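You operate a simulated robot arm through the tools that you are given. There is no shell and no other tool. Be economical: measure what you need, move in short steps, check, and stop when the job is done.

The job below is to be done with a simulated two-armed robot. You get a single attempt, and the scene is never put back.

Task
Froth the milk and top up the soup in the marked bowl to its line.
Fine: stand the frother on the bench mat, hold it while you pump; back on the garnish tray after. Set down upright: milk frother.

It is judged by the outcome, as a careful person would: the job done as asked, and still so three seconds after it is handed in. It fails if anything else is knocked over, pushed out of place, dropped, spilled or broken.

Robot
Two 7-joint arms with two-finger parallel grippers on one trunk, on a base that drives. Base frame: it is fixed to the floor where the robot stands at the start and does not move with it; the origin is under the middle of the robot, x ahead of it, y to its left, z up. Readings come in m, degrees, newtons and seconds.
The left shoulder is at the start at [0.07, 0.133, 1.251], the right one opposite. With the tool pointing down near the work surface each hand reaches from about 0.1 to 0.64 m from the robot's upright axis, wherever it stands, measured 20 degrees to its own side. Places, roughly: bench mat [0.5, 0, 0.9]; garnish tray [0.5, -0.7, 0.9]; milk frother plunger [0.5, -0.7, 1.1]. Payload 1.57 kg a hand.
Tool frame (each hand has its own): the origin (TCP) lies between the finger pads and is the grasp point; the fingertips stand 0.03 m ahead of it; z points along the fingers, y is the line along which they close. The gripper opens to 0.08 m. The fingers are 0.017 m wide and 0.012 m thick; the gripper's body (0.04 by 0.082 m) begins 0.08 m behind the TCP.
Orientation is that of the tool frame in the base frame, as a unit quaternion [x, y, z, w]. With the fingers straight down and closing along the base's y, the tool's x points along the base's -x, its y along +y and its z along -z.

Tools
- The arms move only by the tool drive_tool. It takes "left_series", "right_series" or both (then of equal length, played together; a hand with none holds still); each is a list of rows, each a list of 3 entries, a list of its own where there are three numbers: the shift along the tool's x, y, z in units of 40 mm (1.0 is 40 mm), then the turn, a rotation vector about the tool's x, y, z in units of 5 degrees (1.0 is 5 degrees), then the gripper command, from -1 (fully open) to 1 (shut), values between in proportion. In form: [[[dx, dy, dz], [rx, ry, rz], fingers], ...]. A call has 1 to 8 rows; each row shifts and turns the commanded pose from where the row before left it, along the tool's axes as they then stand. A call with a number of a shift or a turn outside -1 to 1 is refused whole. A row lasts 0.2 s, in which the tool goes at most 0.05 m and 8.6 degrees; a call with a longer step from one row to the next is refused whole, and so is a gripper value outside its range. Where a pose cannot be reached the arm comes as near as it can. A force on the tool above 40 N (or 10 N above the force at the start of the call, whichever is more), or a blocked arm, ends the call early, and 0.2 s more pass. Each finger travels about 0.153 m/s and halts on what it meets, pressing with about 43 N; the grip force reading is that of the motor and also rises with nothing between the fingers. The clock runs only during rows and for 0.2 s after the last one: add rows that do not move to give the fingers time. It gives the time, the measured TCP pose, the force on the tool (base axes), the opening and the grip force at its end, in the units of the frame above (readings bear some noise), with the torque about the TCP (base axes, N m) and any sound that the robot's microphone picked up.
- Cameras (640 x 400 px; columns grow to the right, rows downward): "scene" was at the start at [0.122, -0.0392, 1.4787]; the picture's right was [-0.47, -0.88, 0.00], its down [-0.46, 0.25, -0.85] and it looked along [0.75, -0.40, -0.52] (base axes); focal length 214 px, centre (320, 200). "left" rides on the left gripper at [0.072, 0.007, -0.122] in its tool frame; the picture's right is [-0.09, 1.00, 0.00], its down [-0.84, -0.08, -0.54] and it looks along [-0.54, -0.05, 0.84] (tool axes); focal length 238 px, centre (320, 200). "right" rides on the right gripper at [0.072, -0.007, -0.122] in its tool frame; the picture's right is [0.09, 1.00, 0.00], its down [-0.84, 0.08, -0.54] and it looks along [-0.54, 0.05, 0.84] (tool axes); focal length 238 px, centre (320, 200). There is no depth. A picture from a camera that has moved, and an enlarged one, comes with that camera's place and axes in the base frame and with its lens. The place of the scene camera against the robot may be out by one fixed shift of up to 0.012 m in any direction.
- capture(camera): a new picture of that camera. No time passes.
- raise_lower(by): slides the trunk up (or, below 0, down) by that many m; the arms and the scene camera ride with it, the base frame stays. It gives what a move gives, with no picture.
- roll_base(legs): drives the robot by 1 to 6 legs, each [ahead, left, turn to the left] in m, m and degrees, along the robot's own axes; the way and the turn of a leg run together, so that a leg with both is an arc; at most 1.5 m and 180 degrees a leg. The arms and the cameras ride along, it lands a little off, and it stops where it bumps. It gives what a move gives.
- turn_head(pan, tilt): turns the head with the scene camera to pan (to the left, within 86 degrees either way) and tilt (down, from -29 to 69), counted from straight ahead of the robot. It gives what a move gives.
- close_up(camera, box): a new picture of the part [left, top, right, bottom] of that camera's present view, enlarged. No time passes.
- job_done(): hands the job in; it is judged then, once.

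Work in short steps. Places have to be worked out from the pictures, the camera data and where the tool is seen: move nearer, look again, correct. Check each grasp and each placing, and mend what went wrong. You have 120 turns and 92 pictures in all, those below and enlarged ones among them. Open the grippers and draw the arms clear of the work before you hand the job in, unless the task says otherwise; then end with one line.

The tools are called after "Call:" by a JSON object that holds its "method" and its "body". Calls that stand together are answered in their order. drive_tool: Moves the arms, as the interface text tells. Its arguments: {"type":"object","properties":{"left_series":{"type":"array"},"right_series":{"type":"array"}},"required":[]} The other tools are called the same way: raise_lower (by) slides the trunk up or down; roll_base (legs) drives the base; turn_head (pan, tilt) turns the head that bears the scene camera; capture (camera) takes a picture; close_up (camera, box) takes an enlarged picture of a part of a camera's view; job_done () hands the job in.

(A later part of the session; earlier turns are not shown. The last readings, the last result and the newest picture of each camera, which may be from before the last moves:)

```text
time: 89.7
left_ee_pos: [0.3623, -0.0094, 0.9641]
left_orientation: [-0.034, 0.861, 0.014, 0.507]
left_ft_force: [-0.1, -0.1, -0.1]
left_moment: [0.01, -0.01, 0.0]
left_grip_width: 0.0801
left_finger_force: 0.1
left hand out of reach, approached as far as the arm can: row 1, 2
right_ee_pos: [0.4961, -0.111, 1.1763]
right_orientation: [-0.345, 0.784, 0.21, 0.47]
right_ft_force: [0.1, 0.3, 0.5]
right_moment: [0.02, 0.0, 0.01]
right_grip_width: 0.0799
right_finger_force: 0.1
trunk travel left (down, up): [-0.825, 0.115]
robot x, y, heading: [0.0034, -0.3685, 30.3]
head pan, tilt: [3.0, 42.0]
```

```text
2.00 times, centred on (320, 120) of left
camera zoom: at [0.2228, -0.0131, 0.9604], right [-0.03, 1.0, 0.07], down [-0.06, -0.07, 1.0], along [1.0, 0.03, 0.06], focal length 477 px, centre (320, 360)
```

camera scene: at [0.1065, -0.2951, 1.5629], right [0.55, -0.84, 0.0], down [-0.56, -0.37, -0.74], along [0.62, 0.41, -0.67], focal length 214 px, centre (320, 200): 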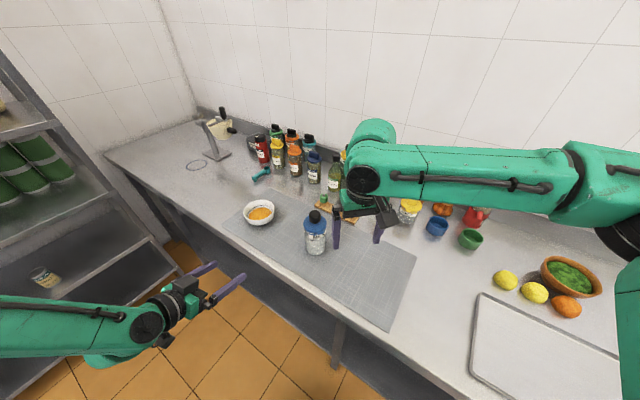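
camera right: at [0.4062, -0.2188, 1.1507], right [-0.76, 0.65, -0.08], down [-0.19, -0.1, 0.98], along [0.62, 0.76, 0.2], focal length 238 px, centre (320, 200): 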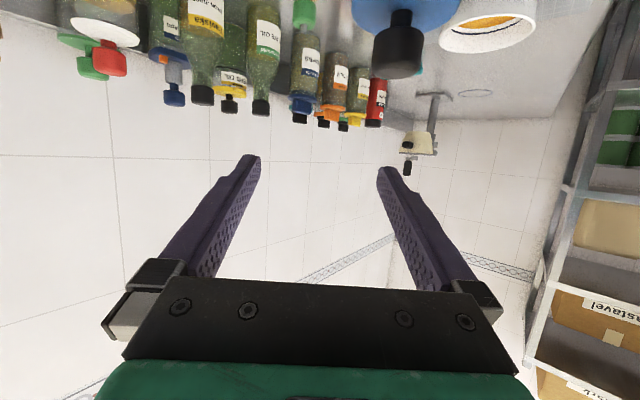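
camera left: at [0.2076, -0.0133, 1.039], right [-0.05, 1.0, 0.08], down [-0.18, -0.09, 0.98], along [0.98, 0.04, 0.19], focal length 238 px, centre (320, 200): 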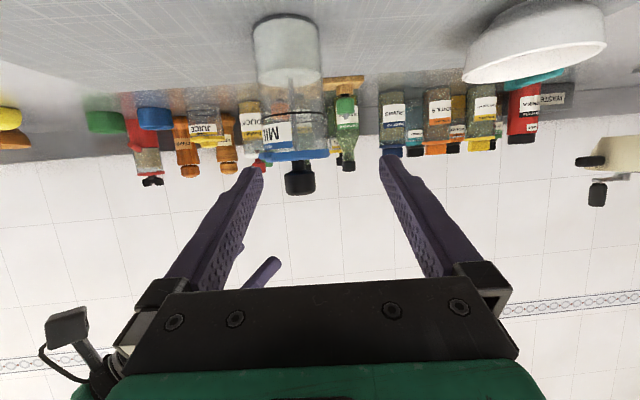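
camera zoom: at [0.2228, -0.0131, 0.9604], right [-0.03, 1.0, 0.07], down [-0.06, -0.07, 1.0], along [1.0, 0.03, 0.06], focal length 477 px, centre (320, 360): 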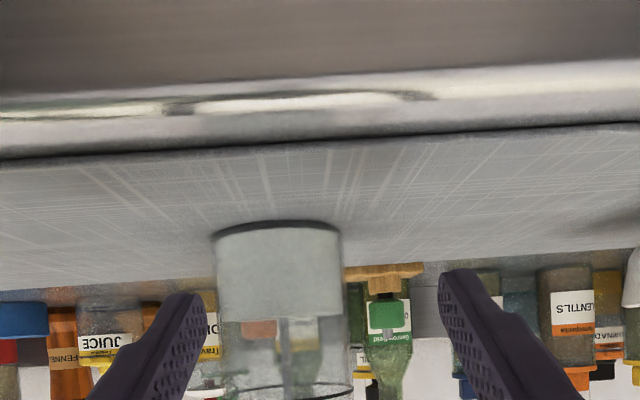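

I'm too close: the left elbow is fully folded. I'll back the base 6 cm along its heading.

Call:
{"method": "roll_base", "body": {"legs": [[-0.06, 0, 0]]}}

Call:
{"method": "drive_tool", "body": {"left_series": [[[-0.46, 0, 0.55], [0, 0, 0], -1], [[-0.25, 0, 0.4], [0, 0, 0], -1], [[0, 0, 0], [0, 0, 0], -1]]}}

Call:
{"method": "close_up", "body": {"camera": "left", "box": [220, 20, 420, 220]}}

```text
time: 90.7
left_ee_pos: [0.3147, -0.0375, 0.9611]
left_orientation: [-0.036, 0.863, 0.015, 0.504]
left_ft_force: [0.9, 0.2, -1.2]
left_moment: [-0.06, 0.02, -0.03]
left_grip_width: 0.08
left_finger_force: 0.1
right_ee_pos: [0.4493, -0.1385, 1.1729]
right_orientation: [-0.345, 0.786, 0.209, 0.468]
right_ft_force: [-0.4, 0.7, 0.4]
right_moment: [-0.01, 0.01, -0.03]
right_grip_width: 0.08
right_finger_force: 0.0
trunk travel left (down, up): [-0.825, 0.115]
robot x, y, heading: [-0.0522, -0.4028, 30.2]
head pan, tilt: [3.0, 42.0]
```

```text
time: 91.5
left_ee_pos: [0.3458, -0.0203, 0.9621]
left_orientation: [-0.033, 0.859, 0.013, 0.51]
left_ft_force: [-0.1, -0.1, -0.1]
left_moment: [-0.03, 0.03, 0.03]
left_grip_width: 0.0799
left_finger_force: 0.0
left hand out of reach, approached as far as the arm can: row 1, 2
right_ee_pos: [0.443, -0.1425, 1.1762]
right_orientation: [-0.344, 0.785, 0.209, 0.471]
right_ft_force: [-0.4, -0.5, 0.1]
right_moment: [0.02, -0.01, -0.01]
right_grip_width: 0.08
right_finger_force: 0.1
trunk travel left (down, up): [-0.825, 0.115]
robot x, y, heading: [-0.0487, -0.4007, 30.4]
head pan, tilt: [3.0, 42.0]
```

```text
2.00 times, centred on (320, 120) of left
camera zoom: at [0.2069, -0.0239, 0.958], right [-0.03, 1.0, 0.07], down [-0.07, -0.07, 1.0], along [1.0, 0.02, 0.07], focal length 477 px, centre (320, 360)
```

zoom: 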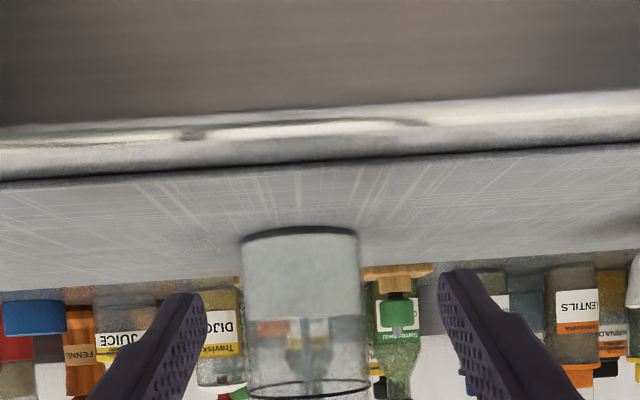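

The left hand can't come inside about 0.13 m left of my centreline at this height. I'll test how far past centre the right hand can go at knob height.

Call:
{"method": "drive_tool", "body": {"right_series": [[[-0.125, 0.895, 0.24], [0, 0, 0], -1], [[-0.125, 0.895, 0.24], [0, 0, 0], -1], [[-0.125, 0.895, 0.24], [0, 0, 0], -1], [[-0.125, 0.895, 0.24], [0, 0, 0], -1], [[0, 0, 0], [0, 0, 0], -1]]}}

```text
time: 92.7
left_ee_pos: [0.3484, -0.0201, 0.9606]
left_orientation: [-0.033, 0.86, 0.013, 0.509]
left_ft_force: [0.2, 0.0, -0.2]
left_moment: [-0.02, 0.02, 0.02]
left_grip_width: 0.0799
left_finger_force: 0.0
right_ee_pos: [0.3779, -0.0198, 1.1697]
right_orientation: [-0.343, 0.787, 0.197, 0.473]
right_ft_force: [0.2, 0.5, -0.1]
right_moment: [0.0, 0.04, 0.04]
right_grip_width: 0.0802
right_finger_force: 0.0
trunk travel left (down, up): [-0.825, 0.115]
robot x, y, heading: [-0.053, -0.4016, 30.0]
head pan, tilt: [3.0, 42.0]
```

The right reaches 0.115 m past centre easily. So I'll put the frother about 0.15 m left of my centreline. First I draw the left hand back and outward, then shift the base right 0.1 m and 0.03 m ahead.

Call:
{"method": "drive_tool", "body": {"left_series": [[[0.3, 0.9, -0.5], [0, 0, 0], -1], [[0.3, 0.9, -0.5], [0, 0, 0], -1], [[0.3, 0, -0.5], [0, 0, 0], -1], [[0, 0, 0], [0, 0, 0], -1]]}}

Call:
{"method": "roll_base", "body": {"legs": [[0, -0.1, 0], [0.03, 0, 0]]}}

Call:
{"method": "capture", "body": {"camera": "left"}}

Call:
{"method": "capture", "body": {"camera": "scene"}}

```text
time: 93.7
left_ee_pos: [0.2727, 0.0461, 0.9596]
left_orientation: [-0.034, 0.861, 0.015, 0.507]
left_ft_force: [-0.6, -1.0, -0.2]
left_moment: [0.0, -0.05, 0.0]
left_grip_width: 0.0802
left_finger_force: 0.1
right_ee_pos: [0.3791, -0.0184, 1.172]
right_orientation: [-0.342, 0.787, 0.198, 0.474]
right_ft_force: [0.0, -0.4, 0.5]
right_moment: [0.03, -0.01, -0.03]
right_grip_width: 0.0798
right_finger_force: 0.0
trunk travel left (down, up): [-0.825, 0.115]
robot x, y, heading: [-0.0482, -0.4033, 30.1]
head pan, tilt: [3.0, 42.0]
```

```text
time: 95.3
left_ee_pos: [0.3436, -0.0261, 0.9604]
left_orientation: [-0.035, 0.86, 0.016, 0.509]
left_ft_force: [-0.8, 0.4, -0.3]
left_moment: [0.03, -0.02, 0.02]
left_grip_width: 0.0801
left_finger_force: 0.2
right_ee_pos: [0.4479, -0.0899, 1.176]
right_orientation: [-0.343, 0.784, 0.199, 0.478]
right_ft_force: [-1.0, -0.5, -0.6]
right_moment: [-0.01, 0.01, -0.03]
right_grip_width: 0.0797
right_finger_force: 0.2
trunk travel left (down, up): [-0.825, 0.115]
robot x, y, heading: [0.0234, -0.4715, 30.2]
head pan, tilt: [3.0, 42.0]
```

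```text
38 pictures are left
camera left: at [0.2031, -0.0299, 0.957], right [-0.03, 1.0, 0.07], down [-0.07, -0.07, 0.99], along [1.0, 0.03, 0.07], focal length 238 px, centre (320, 200)
```

left: 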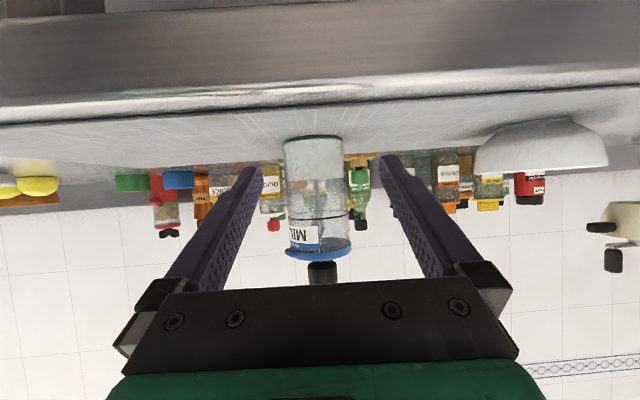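

```text
37 pictures are left
camera scene: at [0.123, -0.3992, 1.4638], right [0.55, -0.84, 0.0], down [-0.56, -0.37, -0.75], along [0.62, 0.41, -0.67], focal length 214 px, centre (320, 200)
```

scene: 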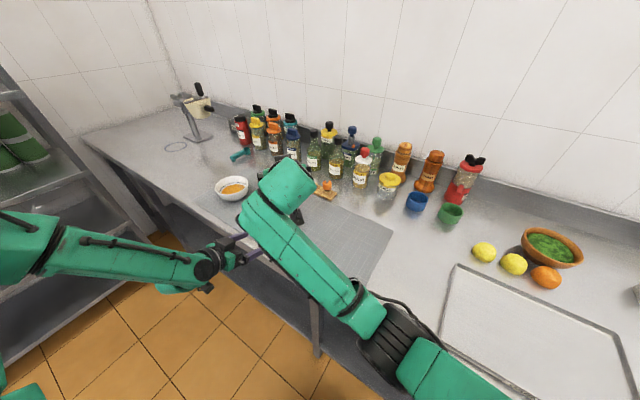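

The geometry is good. I'll advance the left hand 6 cm with a 10 mm lateral correction and 15 mm up, then verify.

Call:
{"method": "drive_tool", "body": {"left_series": [[[-0.525, -0.13, 0.57], [0, 0, 0], -1], [[-0.525, -0.13, 0.57], [0, 0, 0], -1], [[0, 0, 0], [0, 0, 0], -1]]}}

Call:
{"method": "close_up", "body": {"camera": "left", "box": [220, 70, 420, 270]}}

```text
time: 96.1
left_ee_pos: [0.4091, -0.03, 0.9735]
left_orientation: [-0.036, 0.861, 0.016, 0.507]
left_ft_force: [-0.8, 0.1, 0.7]
left_moment: [0.0, 0.02, -0.02]
left_grip_width: 0.0801
left_finger_force: 0.0
right_ee_pos: [0.4539, -0.0879, 1.172]
right_orientation: [-0.343, 0.786, 0.197, 0.476]
right_ft_force: [-0.5, 0.9, -0.2]
right_moment: [0.02, -0.02, -0.03]
right_grip_width: 0.0799
right_finger_force: 0.0
trunk travel left (down, up): [-0.825, 0.115]
robot x, y, heading: [0.0259, -0.4744, 30.3]
head pan, tilt: [3.0, 42.0]
```

```text
2.00 times, centred on (320, 170) of left
camera zoom: at [0.2694, -0.0339, 0.9694], right [-0.03, 1.0, 0.07], down [-0.06, -0.07, 1.0], along [1.0, 0.03, 0.06], focal length 477 px, centre (320, 260)
```

zoom: 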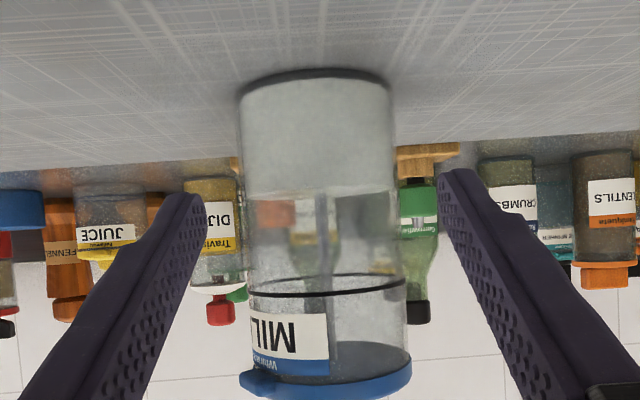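

Only about 2 mm off laterally, with 8.5 cm left to go. I'll advance to straddle the body.

Call:
{"method": "drive_tool", "body": {"left_series": [[[-0.255, -0.04, 0.465], [0, 0, 0], -1], [[-0.255, -0.02, 0.465], [0, 0, 0], -1], [[-0.255, 0, 0.465], [0, 0, 0], -1], [[-0.255, 0, 0.465], [0, 0, 0], -1], [[0, 0, 0], [0, 0, 0], -1]]}}

Call:
{"method": "close_up", "body": {"camera": "left", "box": [220, 70, 420, 270]}}

```text
time: 97.3
left_ee_pos: [0.477, -0.0268, 0.9923]
left_orientation: [-0.036, 0.862, 0.016, 0.506]
left_ft_force: [0.4, 0.1, 0.8]
left_moment: [0.01, 0.0, 0.01]
left_grip_width: 0.0797
left_finger_force: 0.1
left hand out of reach, approached as far as the arm can: row 3, 4
right_ee_pos: [0.4537, -0.0891, 1.1721]
right_orientation: [-0.343, 0.786, 0.196, 0.476]
right_ft_force: [-0.1, -0.2, 0.1]
right_moment: [-0.02, 0.0, 0.03]
right_grip_width: 0.08
right_finger_force: 0.1
trunk travel left (down, up): [-0.825, 0.115]
robot x, y, heading: [0.0218, -0.4714, 30.1]
head pan, tilt: [3.0, 42.0]
```

```text
2.00 times, centred on (320, 170) of left
camera zoom: at [0.3367, -0.0296, 0.9881], right [-0.03, 1.0, 0.07], down [-0.06, -0.07, 1.0], along [1.0, 0.03, 0.06], focal length 477 px, centre (320, 260)
```

zoom: 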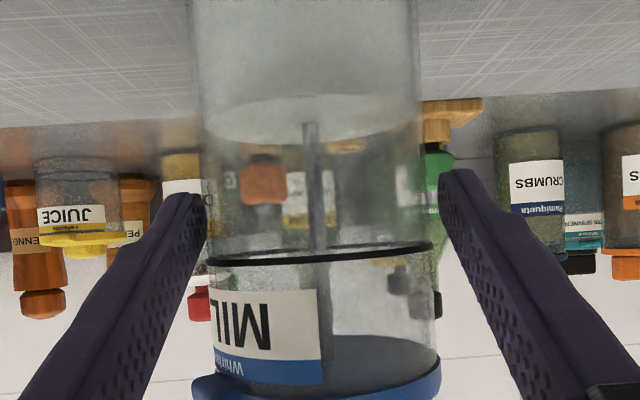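

The left stopped 2 cm short of centre at its outer limit. I'll try a slightly lower height with a bit more forward.

Call:
{"method": "drive_tool", "body": {"left_series": [[[0.2, 0, 0.3], [0, 0, 0], -1], [[0.1, 0, 0.3], [0, 0, 0], -1], [[0, 0, 0], [0, 0, 0], -1]]}}

```text
time: 98.1
left_ee_pos: [0.4742, -0.0265, 0.9899]
left_orientation: [-0.035, 0.861, 0.015, 0.507]
left_ft_force: [0.0, -0.5, -0.2]
left_moment: [0.01, 0.0, -0.01]
left_grip_width: 0.08
left_finger_force: 0.0
left hand out of reach, approached as far as the arm can: row 1, 2
right_ee_pos: [0.4536, -0.0889, 1.1717]
right_orientation: [-0.342, 0.786, 0.196, 0.476]
right_ft_force: [0.7, 0.4, 0.2]
right_moment: [-0.01, 0.02, 0.0]
right_grip_width: 0.08
right_finger_force: 0.1
trunk travel left (down, up): [-0.825, 0.115]
robot x, y, heading: [0.0231, -0.4734, 30.3]
head pan, tilt: [3.0, 42.0]
```

A steeper pitch should free it: I'll add 8° of pitch in place, then nudge forward.

Call:
{"method": "drive_tool", "body": {"left_series": [[[0, 0, 0], [0, 0.8, 0], -1], [[0, 0, 0], [0, 0.8, 0], -1], [[-0.15, 0, 0.2], [0, 0, 0], -1], [[-0.15, 0, 0.2], [0, 0, 0], -1], [[0, 0, 0], [0, 0, 0], -1]]}}

```text
time: 99.3
left_ee_pos: [0.4608, 0.0106, 0.9798]
left_orientation: [-0.035, 0.893, 0.011, 0.448]
left_ft_force: [0.3, -0.9, -1.3]
left_moment: [-0.02, -0.01, -0.01]
left_grip_width: 0.0798
left_finger_force: 0.0
left hand out of reach, approached as far as the arm can: row 1, 2, 3, 4
right_ee_pos: [0.454, -0.0896, 1.1715]
right_orientation: [-0.344, 0.785, 0.198, 0.476]
right_ft_force: [0.8, -0.8, 0.3]
right_moment: [-0.03, -0.04, 0.02]
right_grip_width: 0.08
right_finger_force: 0.0
trunk travel left (down, up): [-0.825, 0.115]
robot x, y, heading: [0.0261, -0.4735, 30.5]
head pan, tilt: [3.0, 42.0]
```

The hand shifted 37 mm sideways, which may have pushed the frother. Checking.

Call:
{"method": "capture", "body": {"camera": "left"}}

Call:
{"method": "capture", "body": {"camera": "right"}}

```text
34 pictures are left
camera left: at [0.3223, 0.0071, 0.9949], right [-0.02, 1.0, 0.06], down [0.07, -0.06, 1.0], along [1.0, 0.02, -0.07], focal length 238 px, centre (320, 200)
```

left: 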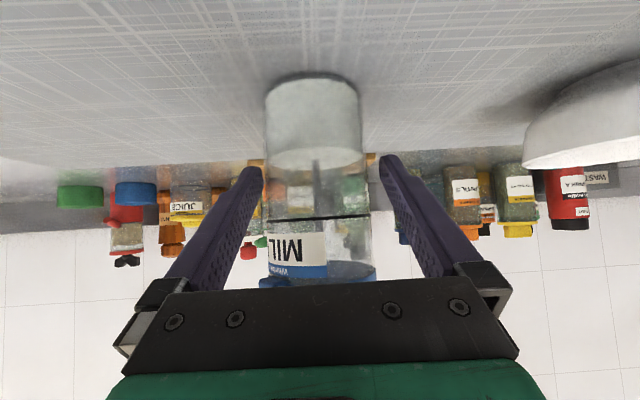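

```text
33 pictures are left
camera right: at [0.3613, -0.1974, 1.1665], right [-0.75, 0.65, -0.1], down [-0.13, 0.0, 0.99], along [0.65, 0.76, 0.08], focal length 238 px, centre (320, 200)
```

right: 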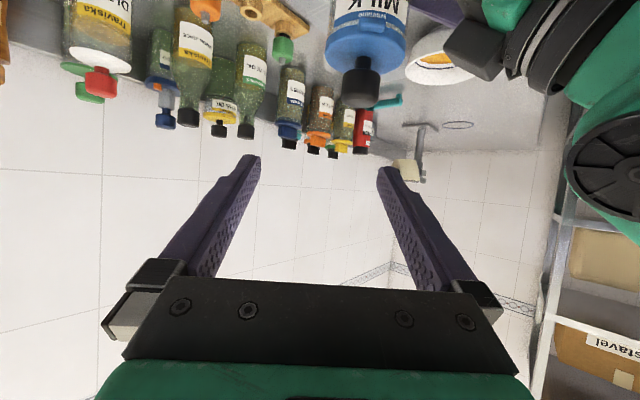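

The frother only slid a few cm and still stands at about (0.51, 0.011), but it's beyond reach (0.685 m from my axis). I'll retract the left hand back, out and up, then re-station nearer at (0.02, -0.30) with heading about 17°.

Call:
{"method": "drive_tool", "body": {"left_series": [[[0.5, 0, -0.67], [0, 0, 0], -1], [[0.5, 0, -0.67], [0, 0, 0], -1], [[0.5, 0, -0.67], [0, 0, 0], -1], [[0.3, 0.9, -0.4], [0, 0, 0], -1], [[-0.4, 0.9, -0.5], [0, 0, 0], -1], [[-0.6, 0, -0.6], [0, 0, 0], -1], [[-0.3, 0, -0.3], [0, 0, 0], -1], [[0, 0, 0], [0, 0, 0], -1]]}}

Call:
{"method": "close_up", "body": {"camera": "right", "box": [300, 0, 480, 130]}}

```text
time: 101.1
left_ee_pos: [0.323, 0.0733, 1.0543]
left_orientation: [-0.037, 0.895, 0.013, 0.445]
left_ft_force: [0.1, -0.1, 0.2]
left_moment: [0.04, 0.02, -0.01]
left_grip_width: 0.0799
left_finger_force: 0.1
right_ee_pos: [0.4541, -0.0888, 1.1715]
right_orientation: [-0.343, 0.786, 0.196, 0.475]
right_ft_force: [-0.3, 0.5, -0.2]
right_moment: [0.01, 0.01, -0.03]
right_grip_width: 0.0802
right_finger_force: 0.2
trunk travel left (down, up): [-0.825, 0.115]
robot x, y, heading: [0.0213, -0.4704, 30.3]
head pan, tilt: [3.0, 42.0]
```

```text
3.08 times, centred on (390, 65) of right
camera zoom: at [0.3613, -0.1964, 1.1662], right [-0.75, 0.65, -0.1], down [-0.13, 0.0, 0.99], along [0.65, 0.76, 0.08], focal length 733 px, centre (105, 615)
```

zoom: 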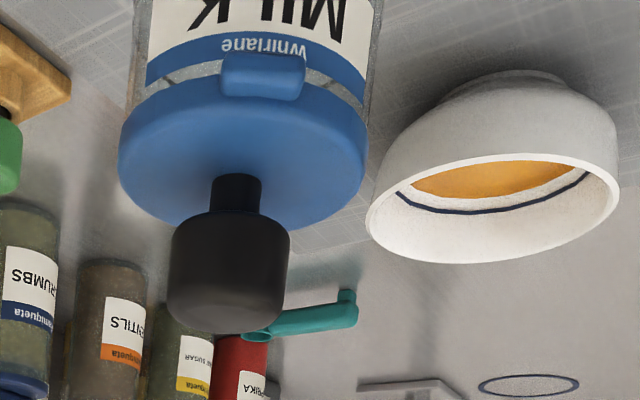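

The spout now points at about azimuth -135°. I'll move the base +0.17 m in y, then turn to about 17°.

Call:
{"method": "roll_base", "body": {"legs": [[0.086, 0.147, 0], [0, 0, -13.3]]}}

Call:
{"method": "capture", "body": {"camera": "scene"}}

Call:
{"method": "capture", "body": {"camera": "left"}}

```text
time: 103.4
left_ee_pos: [0.4407, 0.16, 1.0543]
left_orientation: [0.068, 0.893, -0.04, 0.443]
left_ft_force: [0.0, -0.3, 0.1]
left_moment: [0.01, -0.06, -0.01]
left_grip_width: 0.08
left_finger_force: 0.1
right_ee_pos: [0.53, -0.0272, 1.1719]
right_orientation: [-0.249, 0.821, 0.139, 0.495]
right_ft_force: [0.2, 0.8, -0.2]
right_moment: [0.01, 0.06, 0.01]
right_grip_width: 0.0802
right_finger_force: 0.1
trunk travel left (down, up): [-0.825, 0.115]
robot x, y, heading: [0.023, -0.3003, 17.0]
head pan, tilt: [3.0, 42.0]
```

```text
31 pictures are left
camera scene: at [0.1441, -0.2528, 1.4629], right [0.34, -0.94, 0.0], down [-0.63, -0.23, -0.74], along [0.7, 0.25, -0.67], focal length 214 px, centre (320, 200)
```

scene: 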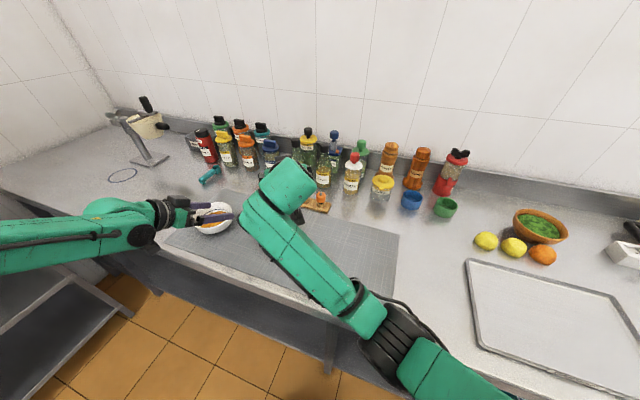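

```text
30 pictures are left
camera left: at [0.3048, 0.1894, 1.0708], right [0.21, 0.98, 0.06], down [0.06, -0.08, 1.0], along [0.98, -0.2, -0.08], focal length 238 px, centre (320, 200)
```

left: 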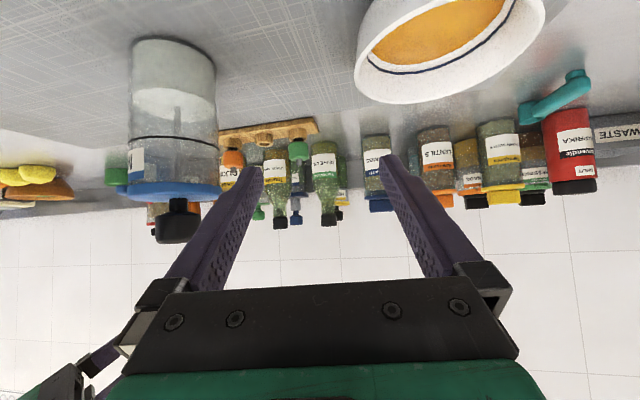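

The frother is at about (0.502, 0.009). I'll move the left hand to the pre-grasp point 12 cm in front of it.

Call:
{"method": "drive_tool", "body": {"left_series": [[[0.52, -0.86, 0.13], [0, 0, 0], -1], [[0.52, -0.86, 0.13], [0, 0, 0], -1], [[0.52, -0.86, 0.13], [0, 0, 0], -1], [[0.52, -0.86, 0.13], [0, 0, 0], -1], [[0, 0, 0], [0, 0, 0], -1]]}}

Call:
{"method": "close_up", "body": {"camera": "left", "box": [220, 50, 420, 250]}}

```text
time: 104.6
left_ee_pos: [0.3861, 0.0284, 0.9784]
left_orientation: [0.067, 0.894, -0.038, 0.442]
left_ft_force: [-0.7, -0.5, 0.5]
left_moment: [0.0, 0.0, -0.03]
left_grip_width: 0.08
left_finger_force: 0.0
right_ee_pos: [0.5319, -0.0295, 1.1726]
right_orientation: [-0.249, 0.821, 0.139, 0.495]
right_ft_force: [0.4, 0.3, 0.1]
right_moment: [-0.01, -0.01, -0.02]
right_grip_width: 0.0802
right_finger_force: 0.1
trunk travel left (down, up): [-0.825, 0.115]
robot x, y, heading: [0.0287, -0.3074, 17.0]
head pan, tilt: [3.0, 42.0]
```

```text
2.00 times, centred on (320, 150) of left
camera zoom: at [0.2499, 0.0571, 0.9938], right [0.21, 0.98, 0.06], down [0.06, -0.08, 0.99], along [0.98, -0.2, -0.08], focal length 477 px, centre (320, 300)
```

zoom: 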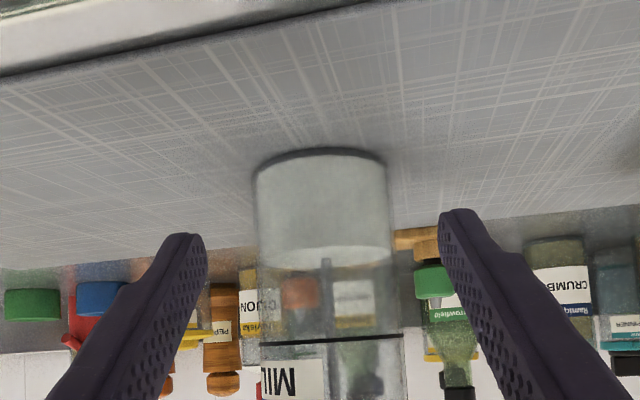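

Lined up within a millimetre, 11.8 cm to go. I'll advance most of the way and check the pose holds.

Call:
{"method": "drive_tool", "body": {"left_series": [[[-0.27, 0, 0.4], [0, 0, 0], -1], [[-0.27, 0, 0.4], [0, 0, 0], -1], [[-0.27, 0, 0.4], [0, 0, 0], -1], [[-0.29, 0, 0.39], [0, 0, 0], -1], [[0, 0, 0], [0, 0, 0], -1]]}}

```text
time: 105.8
left_ee_pos: [0.4622, 0.0177, 0.9749]
left_orientation: [0.069, 0.892, -0.042, 0.446]
left_ft_force: [0.1, 0.4, -0.4]
left_moment: [0.01, 0.03, -0.02]
left_grip_width: 0.0803
left_finger_force: 0.1
right_ee_pos: [0.5312, -0.0286, 1.1704]
right_orientation: [-0.249, 0.82, 0.139, 0.496]
right_ft_force: [-0.2, 0.2, 0.4]
right_moment: [-0.04, -0.03, -0.03]
right_grip_width: 0.0799
right_finger_force: 0.1
trunk travel left (down, up): [-0.825, 0.115]
robot x, y, heading: [0.0267, -0.2982, 16.8]
head pan, tilt: [3.0, 42.0]
```

Call:
{"method": "drive_tool", "body": {"left_series": [[[-0.29, -0.02, 0.39], [0, 0, 0], -1], [[-0.29, -0.02, 0.39], [0, 0, 0], -1], [[0, 0, 0], [0, 0, 0], -1], [[0, 0, 0], [0, 0, 0], 0], [[0, 0, 0], [0, 0, 0], 1], [[0, 0, 0], [0, 0, 0], 1]]}}

Call:
{"method": "capture", "body": {"camera": "right"}}

```text
time: 107.2
left_ee_pos: [0.4928, 0.0277, 0.9675]
left_orientation: [0.069, 0.892, -0.042, 0.446]
left_ft_force: [0.2, 0.6, -0.4]
left_moment: [0.17, 0.01, 0.01]
left_grip_width: 0.0748
left_finger_force: 43.1
left hand out of reach, approached as far as the arm can: row 1, 2
right_ee_pos: [0.5314, -0.0275, 1.1718]
right_orientation: [-0.249, 0.82, 0.14, 0.496]
right_ft_force: [0.5, 0.7, 0.0]
right_moment: [-0.02, -0.02, -0.01]
right_grip_width: 0.08
right_finger_force: 0.1
trunk travel left (down, up): [-0.825, 0.115]
robot x, y, heading: [0.0292, -0.3029, 17.1]
head pan, tilt: [3.0, 42.0]
```

```text
28 pictures are left
camera right: at [0.4166, -0.1118, 1.1662], right [-0.58, 0.81, -0.1], down [-0.12, 0.03, 0.99], along [0.81, 0.59, 0.08], focal length 238 px, centre (320, 200)
```

right: 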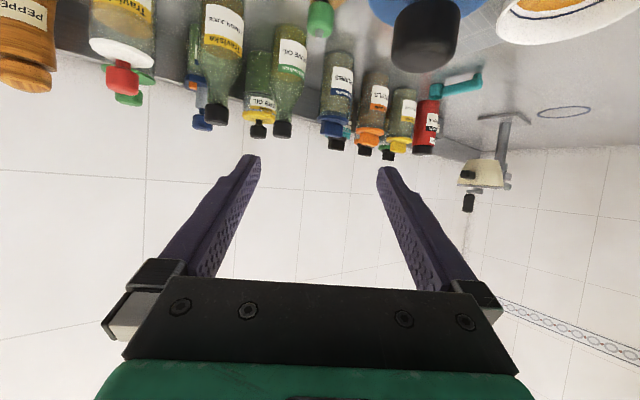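

Gripped at 74.8 mm, and the knob is at about (0.503, 0.014). I'll move the right hand 5 cm left to straddle it from above, then lower to z≈1.12 and look.

Call:
{"method": "drive_tool", "body": {"right_series": [[[0, 0.64, 0], [0, 0, 0], -1], [[0, 0.64, 0], [0, 0, 0], -1], [[0.55, 0, 0.3], [0, 0, 0], -1], [[0.55, 0, 0.3], [0, 0, 0], -1], [[0, 0, 0], [0, 0, 0], -1]], "left_series": [[[0, 0, 0], [0, 0, 0], 1], [[0, 0, 0], [0, 0, 0], 1], [[0, 0, 0], [0, 0, 0], 1], [[0, 0, 0], [0, 0, 0], 1], [[0, 0, 0], [0, 0, 0], 1]]}}

Call:
{"method": "capture", "body": {"camera": "right"}}

```text
time: 108.6
left_ee_pos: [0.4918, 0.0285, 0.9674]
left_orientation: [0.069, 0.892, -0.041, 0.445]
left_ft_force: [-0.4, 1.2, -0.3]
left_moment: [0.15, 0.04, 0.03]
left_grip_width: 0.0748
left_finger_force: 43.4
right_ee_pos: [0.55, -0.0273, 1.1035]
right_orientation: [-0.24, 0.82, 0.08, 0.513]
right_ft_force: [0.1, 0.2, -1.4]
right_moment: [0.01, 0.0, -0.04]
right_grip_width: 0.0798
right_finger_force: 0.0
trunk travel left (down, up): [-0.825, 0.115]
robot x, y, heading: [0.0266, -0.2998, 16.8]
head pan, tilt: [3.0, 42.0]
stopped in row 5 (right hand): the arm was blocked; the commanded pose is now the measured one
```

```text
27 pictures are left
camera right: at [0.4283, -0.1023, 1.0982], right [-0.51, 0.84, -0.2], down [-0.17, 0.12, 0.98], along [0.84, 0.53, 0.08], focal length 238 px, centre (320, 200)
```

right: 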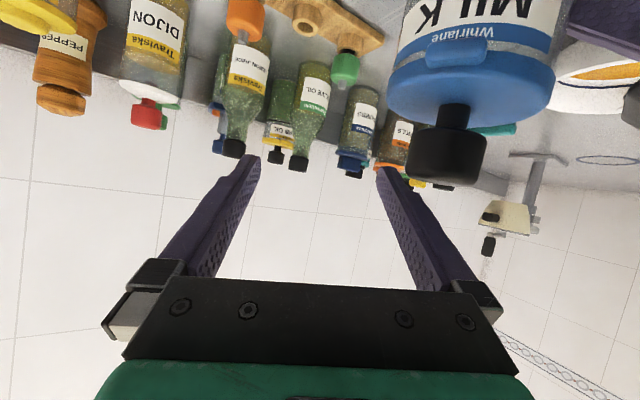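

The right arm was blocked. I'll look at the scene to see what it met.

Call:
{"method": "turn_head", "body": {"pan": 8, "tilt": 45}}

Call:
{"method": "capture", "body": {"camera": "scene"}}

```text
time: 109.2
left_ee_pos: [0.4918, 0.0283, 0.9675]
left_orientation: [0.069, 0.892, -0.041, 0.446]
left_ft_force: [-0.4, 1.3, 0.2]
left_moment: [0.17, 0.04, 0.06]
left_grip_width: 0.0749
left_finger_force: 42.4
right_ee_pos: [0.5484, -0.0273, 1.1042]
right_orientation: [-0.24, 0.821, 0.08, 0.513]
right_ft_force: [0.3, -0.1, -0.5]
right_moment: [0.01, -0.02, 0.02]
right_grip_width: 0.0801
right_finger_force: 0.0
trunk travel left (down, up): [-0.825, 0.115]
robot x, y, heading: [0.0279, -0.2961, 16.9]
head pan, tilt: [8.0, 45.0]
```

```text
26 pictures are left
camera scene: at [0.1394, -0.2485, 1.4587], right [0.42, -0.91, 0.0], down [-0.64, -0.3, -0.71], along [0.64, 0.3, -0.71], focal length 214 px, centre (320, 200)
```

scene: 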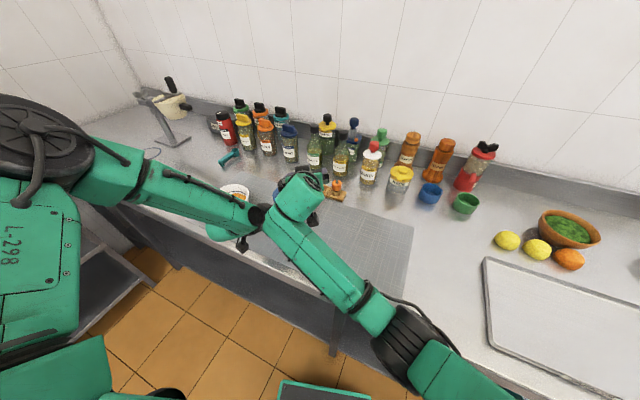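

The right wrist met the left wrist: the approaches are too parallel. I'll lift the right hand away and rotate it 25° more inward, to press the knob with closed fingertips from further to the right.

Call:
{"method": "drive_tool", "body": {"right_series": [[[-0.6, -0.6, -0.3], [0, 0, 0], -1], [[-0.6, -0.6, -0.3], [0, 0, 0.75], 0], [[-0.3, -0.6, -0.15], [0, 0, 0.75], 1], [[0, 0, 0], [-0.883, 0, -0.469], 1], [[0, 0, 0], [-0.883, 0, -0.469], 1], [[0, 0, 0], [-0.883, 0, -0.469], 1], [[0, 0, 0], [-0.883, 0, -0.469], 1], [[0, 0, 0], [-0.883, 0, -0.469], 1]], "left_series": [[[0, 0, 0], [0, 0, 0], 1], [[0, 0, 0], [0, 0, 0], 1], [[0, 0, 0], [0, 0, 0], 1], [[0, 0, 0], [0, 0, 0], 1], [[0, 0, 0], [0, 0, 0], 1], [[0, 0, 0], [0, 0, 0], 1], [[0, 0, 0], [0, 0, 0], 1], [[0, 0, 0], [0, 0, 0], 1]]}}

```text
time: 111.0
left_ee_pos: [0.4924, 0.0286, 0.9683]
left_orientation: [0.069, 0.892, -0.042, 0.445]
left_ft_force: [0.4, 0.6, -0.4]
left_moment: [0.25, 0.0, 0.03]
left_grip_width: 0.0749
left_finger_force: 42.8
right_ee_pos: [0.5803, -0.0805, 1.1781]
right_orientation: [-0.363, 0.773, 0.222, 0.471]
right_ft_force: [0.7, -0.3, -0.4]
right_moment: [0.0, 0.01, 0.04]
right_grip_width: 0.0
right_finger_force: 21.0
trunk travel left (down, up): [-0.825, 0.115]
robot x, y, heading: [0.0213, -0.3032, 16.9]
head pan, tilt: [8.0, 45.0]
```

Right is now closed at azimuth 50°, 27° down. I'll slide it so the fingertip sits above the knob, 3 cm clear.

Call:
{"method": "drive_tool", "body": {"right_series": [[[0.156, 0.75, 0.08], [0, 0, 0], 1], [[0.156, 0.75, 0.08], [0, 0, 0], 1], [[0.156, 0.75, 0.08], [0, 0, 0], 1], [[0.156, 0.75, 0.08], [0, 0, 0], 1], [[0, 0, 0], [0, 0, 0], 1]], "left_series": [[[0, 0, 0], [0, 0, 0], 1], [[0, 0, 0], [0, 0, 0], 1], [[0, 0, 0], [0, 0, 0], 1], [[0, 0, 0], [0, 0, 0], 1], [[0, 0, 0], [0, 0, 0], 1]]}}

Call:
{"method": "capture", "body": {"camera": "right"}}

```text
time: 112.4
left_ee_pos: [0.4917, 0.0285, 0.9686]
left_orientation: [0.07, 0.891, -0.042, 0.446]
left_ft_force: [-1.8, 0.5, 0.3]
left_moment: [0.16, 0.02, 0.01]
left_grip_width: 0.0746
left_finger_force: 43.0
right_ee_pos: [0.5174, -0.0255, 1.1795]
right_orientation: [-0.361, 0.758, 0.181, 0.513]
right_ft_force: [0.6, 0.4, 0.2]
right_moment: [0.02, 0.01, 0.03]
right_grip_width: 0.0001
right_finger_force: 21.3
trunk travel left (down, up): [-0.825, 0.115]
robot x, y, heading: [0.0233, -0.2972, 16.9]
head pan, tilt: [8.0, 45.0]
stopped in row 5 (right hand): the arm was blocked; the commanded pose is now the measured one
```

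```text
25 pictures are left
camera right: at [0.4279, -0.1354, 1.1649], right [-0.75, 0.64, -0.18], down [-0.23, 0.01, 0.97], along [0.62, 0.77, 0.14], focal length 238 px, centre (320, 200)
```

right: 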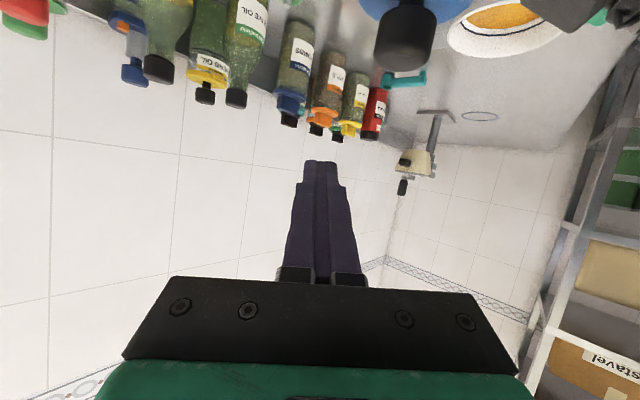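

Blocked again, about 2 cm short. I'll zoom in on the contact area.

Call:
{"method": "close_up", "body": {"camera": "scene", "box": [190, 140, 390, 270]}}

Call:
{"method": "capture", "body": {"camera": "left"}}

```text
3.08 times, centred on (290, 205) of scene
camera zoom: at [0.1393, -0.249, 1.4587], right [0.42, -0.91, 0.0], down [-0.64, -0.3, -0.71], along [0.64, 0.3, -0.71], focal length 660 px, centre (412, 185)
```

zoom: 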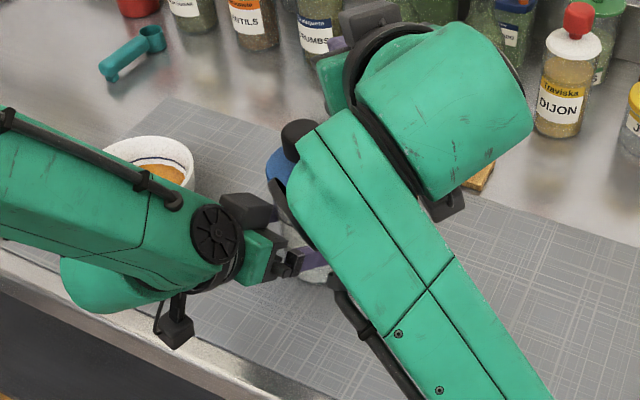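

```text
23 pictures are left
camera left: at [0.3562, 0.0574, 0.9834], right [0.21, 0.97, 0.06], down [0.06, -0.08, 1.0], along [0.97, -0.21, -0.07], focal length 238 px, centre (320, 200)
```

left: 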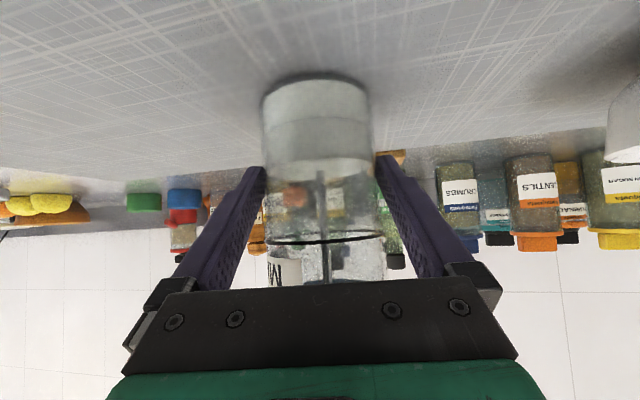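

The right forearm, which is offset left of its hand, meets the knob. A steeper right tool would carry the forearm higher, so I'll lift away and try pitching it down more.

Call:
{"method": "drive_tool", "body": {"right_series": [[[-0.6, -0.6, -0.3], [0, 0, 0], 1], [[-0.6, -0.3, -0.3], [0, 0, 0.6], 1], [[0, 0, 0], [0, 1, 0], 1], [[0, 0, 0], [0, 1, 0], 1], [[0, 0, 0], [0, 1, 0], 1], [[0, 0, 0], [0, 1, 0], 1], [[0, 0, 0], [0, 1, 0], 1], [[0, 0, 0], [0, 1, 0], 1]], "left_series": [[[0, 0, 0], [0, 0, 0], 1], [[0, 0, 0], [0, 0, 0], 1], [[0, 0, 0], [0, 0, 0], 1], [[0, 0, 0], [0, 0, 0], 1], [[0, 0, 0], [0, 0, 0], 1], [[0, 0, 0], [0, 0, 0], 1], [[0, 0, 0], [0, 0, 0], 1], [[0, 0, 0], [0, 0, 0], 1]]}}

```text
time: 114.2
left_ee_pos: [0.4922, 0.0283, 0.9686]
left_orientation: [0.069, 0.892, -0.041, 0.446]
left_ft_force: [-0.3, -0.2, 0.6]
left_moment: [0.21, 0.02, 0.01]
left_grip_width: 0.0744
left_finger_force: 42.9
right_ee_pos: [0.537, -0.0455, 1.2373]
right_orientation: [-0.38, 0.872, 0.102, 0.291]
right_ft_force: [-0.4, -0.1, -0.3]
right_moment: [0.02, 0.0, 0.01]
right_grip_width: 0.0
right_finger_force: 21.1
trunk travel left (down, up): [-0.825, 0.115]
robot x, y, heading: [0.0267, -0.3021, 17.0]
head pan, tilt: [8.0, 45.0]
```

That pitch (54°) is reachable. I'll now slide 6.7 cm left so the closed fingertip is over the knob, still 10 cm above it.

Call:
{"method": "drive_tool", "body": {"right_series": [[[-0.05, 0.84, 0], [0, 0, 0], 1], [[-0.05, 0.84, 0], [0, 0, 0], 1], [[0, 0, 0], [0, 0, 0], 1]], "left_series": [[[0, 0, 0], [0, 0, 0], 1], [[0, 0, 0], [0, 0, 0], 1], [[0, 0, 0], [0, 0, 0], 1]]}}

Call:
{"method": "capture", "body": {"camera": "right"}}

```text
time: 115.0
left_ee_pos: [0.4922, 0.0284, 0.9693]
left_orientation: [0.069, 0.892, -0.041, 0.446]
left_ft_force: [-0.9, 1.0, 0.7]
left_moment: [0.23, 0.04, 0.05]
left_grip_width: 0.0743
left_finger_force: 43.1
right_ee_pos: [0.4907, 0.0031, 1.2348]
right_orientation: [-0.38, 0.872, 0.103, 0.291]
right_ft_force: [0.4, 0.4, -0.2]
right_moment: [-0.01, -0.03, 0.01]
right_grip_width: 0.0003
right_finger_force: 20.7
trunk travel left (down, up): [-0.825, 0.115]
robot x, y, heading: [0.0214, -0.2995, 16.8]
head pan, tilt: [8.0, 45.0]
```

```text
22 pictures are left
camera right: at [0.4039, -0.0953, 1.2931], right [-0.77, 0.63, -0.1], down [0.16, 0.34, 0.93], along [0.62, 0.7, -0.37], focal length 238 px, centre (320, 200)
```

right: 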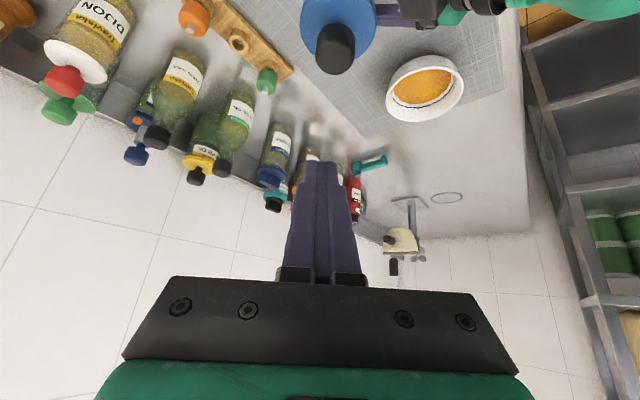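

The knob is at about (0.501, 0.018) and my fingertip is right above it. I'll descend 9 cm, then go in small steps.

Call:
{"method": "drive_tool", "body": {"right_series": [[[0.44, 0.05, 0.607], [0, 0, 0], 1], [[0.44, 0.05, 0.607], [0, 0, 0], 1], [[0.44, 0.05, 0.607], [0, 0, 0], 1], [[0, 0, 0], [0, 0, 0], 1]], "left_series": [[[0, 0, 0], [0, 0, 0], 1], [[0, 0, 0], [0, 0, 0], 1], [[0, 0, 0], [0, 0, 0], 1], [[0, 0, 0], [0, 0, 0], 1]]}}

Call:
{"method": "capture", "body": {"camera": "right"}}

```text
time: 116.0
left_ee_pos: [0.4924, 0.0275, 0.9683]
left_orientation: [0.069, 0.891, -0.042, 0.446]
left_ft_force: [-0.4, 0.8, 0.6]
left_moment: [0.25, 0.0, 0.07]
left_grip_width: 0.0745
left_finger_force: 42.5
right_ee_pos: [0.4883, 0.0038, 1.1461]
right_orientation: [-0.382, 0.871, 0.102, 0.291]
right_ft_force: [-0.7, -0.3, 0.9]
right_moment: [0.01, 0.0, 0.02]
right_grip_width: 0.0
right_finger_force: 20.9
trunk travel left (down, up): [-0.825, 0.115]
robot x, y, heading: [0.0223, -0.299, 16.8]
head pan, tilt: [8.0, 45.0]
```

```text
21 pictures are left
camera right: at [0.4015, -0.094, 1.2032], right [-0.77, 0.63, -0.1], down [0.16, 0.34, 0.93], along [0.62, 0.7, -0.37], focal length 238 px, centre (320, 200)
```

right: 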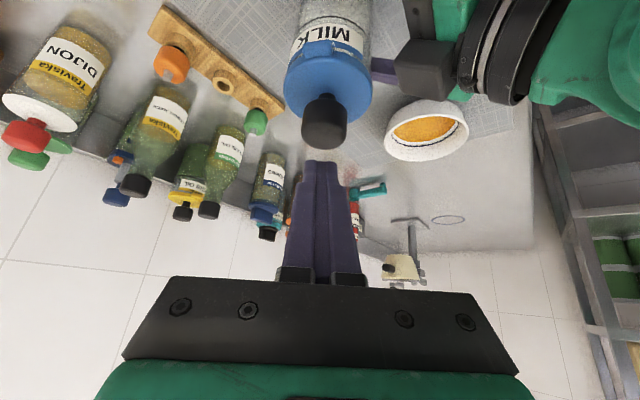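

Alignment is excellent. First press test: down 30 mm in 10 mm rows.

Call:
{"method": "drive_tool", "body": {"right_series": [[[0.146, 0.011, 0.202], [0, 0, 0], 1], [[0.146, 0.011, 0.202], [0, 0, 0], 1], [[0.146, 0.011, 0.202], [0, 0, 0], 1]], "left_series": [[[0, 0, 0], [0, 0, 0], 1], [[0, 0, 0], [0, 0, 0], 1], [[0, 0, 0], [0, 0, 0], 1]]}}

Call:
{"method": "close_up", "body": {"camera": "right", "box": [240, 50, 420, 190]}}

```text
time: 116.8
left_ee_pos: [0.4926, 0.0281, 0.9681]
left_orientation: [0.069, 0.891, -0.042, 0.446]
left_ft_force: [-0.9, 0.4, 0.3]
left_moment: [0.22, 0.03, 0.1]
left_grip_width: 0.0747
left_finger_force: 43.4
right_ee_pos: [0.4902, 0.0033, 1.1155]
right_orientation: [-0.38, 0.872, 0.102, 0.292]
right_ft_force: [-0.1, 0.2, 0.2]
right_moment: [-0.02, 0.0, -0.06]
right_grip_width: 0.0
right_finger_force: 21.4
trunk travel left (down, up): [-0.825, 0.115]
robot x, y, heading: [0.0258, -0.301, 17.0]
head pan, tilt: [8.0, 45.0]
```

```text
2.86 times, centred on (330, 120) of right
camera zoom: at [0.4027, -0.0939, 1.1732], right [-0.77, 0.63, -0.1], down [0.16, 0.34, 0.93], along [0.62, 0.7, -0.37], focal length 681 px, centre (291, 429)
```

zoom: 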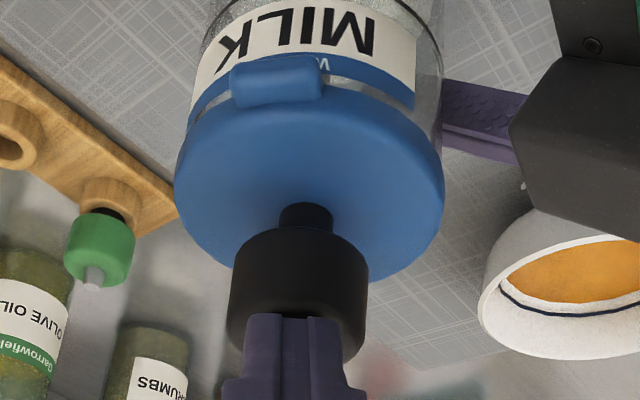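

The tip is about to touch the knob top (z≈1.085). I'll press down further in 8 mm rows.

Call:
{"method": "drive_tool", "body": {"right_series": [[[0.117, 0.009, 0.162], [0, 0, 0], 1], [[0.117, 0.009, 0.162], [0, 0, 0], 1], [[0.117, 0.009, 0.162], [0, 0, 0], 1]], "left_series": [[[0, 0, 0], [0, 0, 0], 1], [[0, 0, 0], [0, 0, 0], 1], [[0, 0, 0], [0, 0, 0], 1]]}}

Call:
{"method": "close_up", "body": {"camera": "right", "box": [240, 50, 420, 190]}}

```text
time: 117.5
left_ee_pos: [0.4925, 0.0283, 0.9685]
left_orientation: [0.068, 0.891, -0.04, 0.448]
left_ft_force: [11.7, 0.0, -1.6]
left_moment: [-0.2, 1.1, 0.05]
left_grip_width: 0.0745
left_finger_force: 42.9
right_ee_pos: [0.4916, 0.003, 1.1131]
right_orientation: [-0.378, 0.867, 0.106, 0.306]
right_ft_force: [-12.5, -4.0, 14.7]
right_moment: [0.05, 0.21, 0.14]
right_grip_width: 0.0
right_finger_force: 21.3
trunk travel left (down, up): [-0.825, 0.115]
robot x, y, heading: [0.0313, -0.3042, 16.9]
head pan, tilt: [8.0, 45.0]
stopped in row 3 (right hand): the force on the tool passed its limit at 44 N (the readings are from after the stop); the commanded pose is now the measured one
```

```text
2.86 times, centred on (330, 120) of right
camera zoom: at [0.4034, -0.0957, 1.1665], right [-0.76, 0.64, -0.1], down [0.14, 0.32, 0.94], along [0.63, 0.7, -0.34], focal length 681 px, centre (291, 429)
```

zoom: 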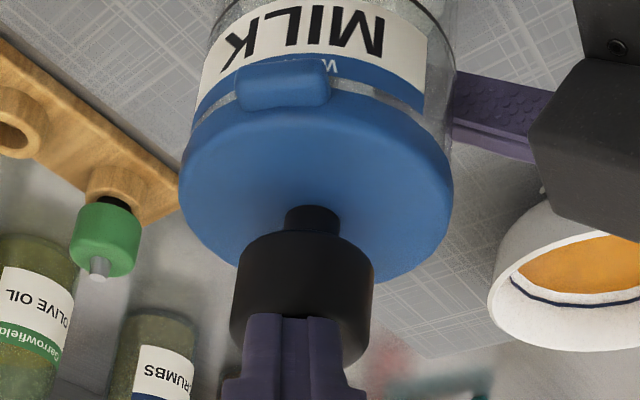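

44 N and the plunger did not go down, so it is probably at the bottom of its travel and needs pulling up first. I'll rise, open, and centre over the knob to grip it.

Call:
{"method": "drive_tool", "body": {"right_series": [[[-0.29, -0.02, -0.4], [0, 0, 0], 1], [[-0.29, -0.02, -0.4], [0, 0, 0], 0], [[0, 0, 0], [0, 0, 0], -1], [[-0.36, 0.095, 0.26], [0, 0, 0], -1], [[0, 0, 0], [0, 0, 0], -1]], "left_series": [[[0, 0, 0], [0, 0, 0], 1], [[0, 0, 0], [0, 0, 0], 1], [[0, 0, 0], [0, 0, 0], 1], [[0, 0, 0], [0, 0, 0], 1], [[0, 0, 0], [0, 0, 0], 1]]}}

Call:
{"method": "close_up", "body": {"camera": "right", "box": [220, 30, 440, 200]}}

```text
time: 118.7
left_ee_pos: [0.4922, 0.0276, 0.9685]
left_orientation: [0.068, 0.891, -0.04, 0.447]
left_ft_force: [0.4, -0.6, 8.5]
left_moment: [0.22, -0.57, 0.02]
left_grip_width: 0.0746
left_finger_force: 43.4
right_ee_pos: [0.5007, 0.0181, 1.1523]
right_orientation: [-0.376, 0.869, 0.105, 0.303]
right_ft_force: [0.9, -0.3, -0.2]
right_moment: [0.01, 0.01, 0.03]
right_grip_width: 0.08
right_finger_force: 0.0
trunk travel left (down, up): [-0.825, 0.115]
robot x, y, heading: [0.0278, -0.3036, 16.8]
head pan, tilt: [8.0, 45.0]
```

```text
2.35 times, centred on (330, 115) of right
camera zoom: at [0.4129, -0.08, 1.2067], right [-0.76, 0.64, -0.1], down [0.15, 0.32, 0.93], along [0.63, 0.7, -0.34], focal length 561 px, centre (296, 400)
```

zoom: 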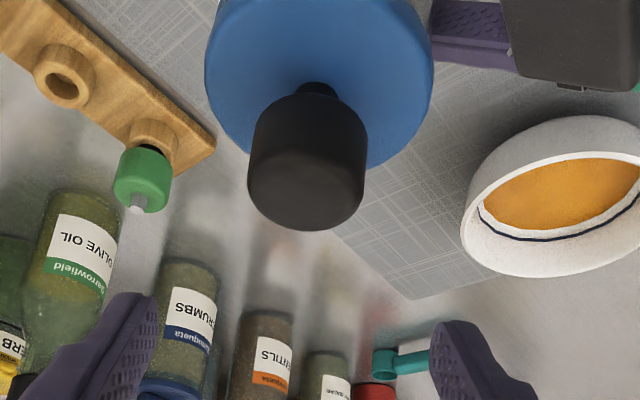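

Well centred. I'll lower around the knob to z≈1.088 and close on it.

Call:
{"method": "drive_tool", "body": {"right_series": [[[0.2, 0.02, 0.34], [0, 0, 0], -1], [[0.2, 0.02, 0.34], [0, 0, 0], -1], [[0.21, 0.01, 0.34], [0, 0, 0], -1], [[0.21, 0.01, 0.34], [0, 0, 0], -1], [[0, 0, 0], [0, 0, 0], 0], [[0, 0, 0], [0, 0, 0], 1], [[0, 0, 0], [0, 0, 0], 1]], "left_series": [[[0, 0, 0], [0, 0, 0], 1], [[0, 0, 0], [0, 0, 0], 1], [[0, 0, 0], [0, 0, 0], 1], [[0, 0, 0], [0, 0, 0], 1], [[0, 0, 0], [0, 0, 0], 1], [[0, 0, 0], [0, 0, 0], 1], [[0, 0, 0], [0, 0, 0], 1]]}}

Call:
{"method": "close_up", "body": {"camera": "right", "box": [220, 30, 440, 200]}}

```text
time: 120.3
left_ee_pos: [0.4908, 0.0273, 0.9684]
left_orientation: [0.07, 0.891, -0.04, 0.447]
left_ft_force: [14.2, -18.6, -1.0]
left_moment: [1.38, -1.07, -0.16]
left_grip_width: 0.0745
left_finger_force: 42.7
right_ee_pos: [0.5182, 0.0161, 1.0943]
right_orientation: [-0.37, 0.869, 0.098, 0.314]
right_ft_force: [-6.7, 24.1, 24.2]
right_moment: [1.39, 0.72, 0.05]
right_grip_width: 0.0373
right_finger_force: 43.2
trunk travel left (down, up): [-0.825, 0.115]
robot x, y, heading: [0.0279, -0.3021, 16.9]
head pan, tilt: [8.0, 45.0]
```

```text
2.35 times, centred on (330, 115) of right
camera zoom: at [0.4269, -0.0804, 1.145], right [-0.75, 0.65, -0.12], down [0.13, 0.32, 0.94], along [0.65, 0.69, -0.33], focal length 561 px, centre (296, 400)
```

zoom: 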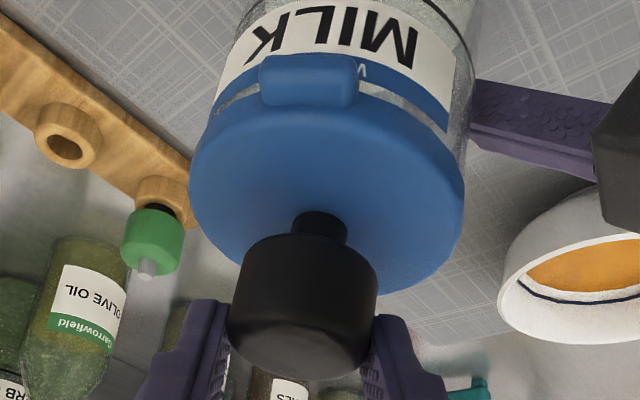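

The knob is gripped (37 mm). Now I'll pull it up 30 mm gently.

Call:
{"method": "drive_tool", "body": {"right_series": [[[-0.155, -0.015, -0.196], [0, 0, 0], 1], [[-0.155, -0.015, -0.196], [0, 0, 0], 1], [[-0.155, -0.015, -0.196], [0, 0, 0], 1]], "left_series": [[[0, 0, 0], [0, 0, 0], 1], [[0, 0, 0], [0, 0, 0], 1], [[0, 0, 0], [0, 0, 0], 1]]}}

Call:
{"method": "close_up", "body": {"camera": "right", "box": [220, 30, 440, 200]}}

```text
time: 121.1
left_ee_pos: [0.4921, 0.0289, 0.9682]
left_orientation: [0.066, 0.892, -0.039, 0.446]
left_ft_force: [-4.3, -9.4, 6.5]
left_moment: [0.55, -1.44, -0.4]
left_grip_width: 0.0745
left_finger_force: 42.4
right_ee_pos: [0.5136, 0.0162, 1.113]
right_orientation: [-0.373, 0.872, 0.098, 0.302]
right_ft_force: [3.3, 6.4, -0.1]
right_moment: [-0.03, 0.79, 0.2]
right_grip_width: 0.037
right_finger_force: 43.0
trunk travel left (down, up): [-0.825, 0.115]
robot x, y, heading: [0.0243, -0.3025, 16.8]
head pan, tilt: [8.0, 45.0]
```

```text
2.35 times, centred on (330, 115) of right
camera zoom: at [0.4233, -0.079, 1.1688], right [-0.76, 0.64, -0.11], down [0.15, 0.33, 0.93], along [0.64, 0.69, -0.35], focal length 561 px, centre (296, 400)
```

zoom: 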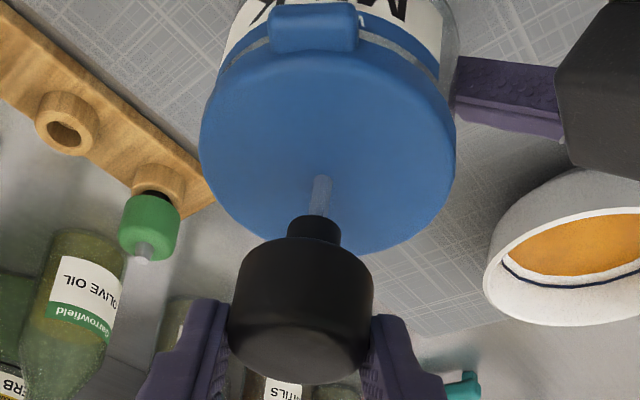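

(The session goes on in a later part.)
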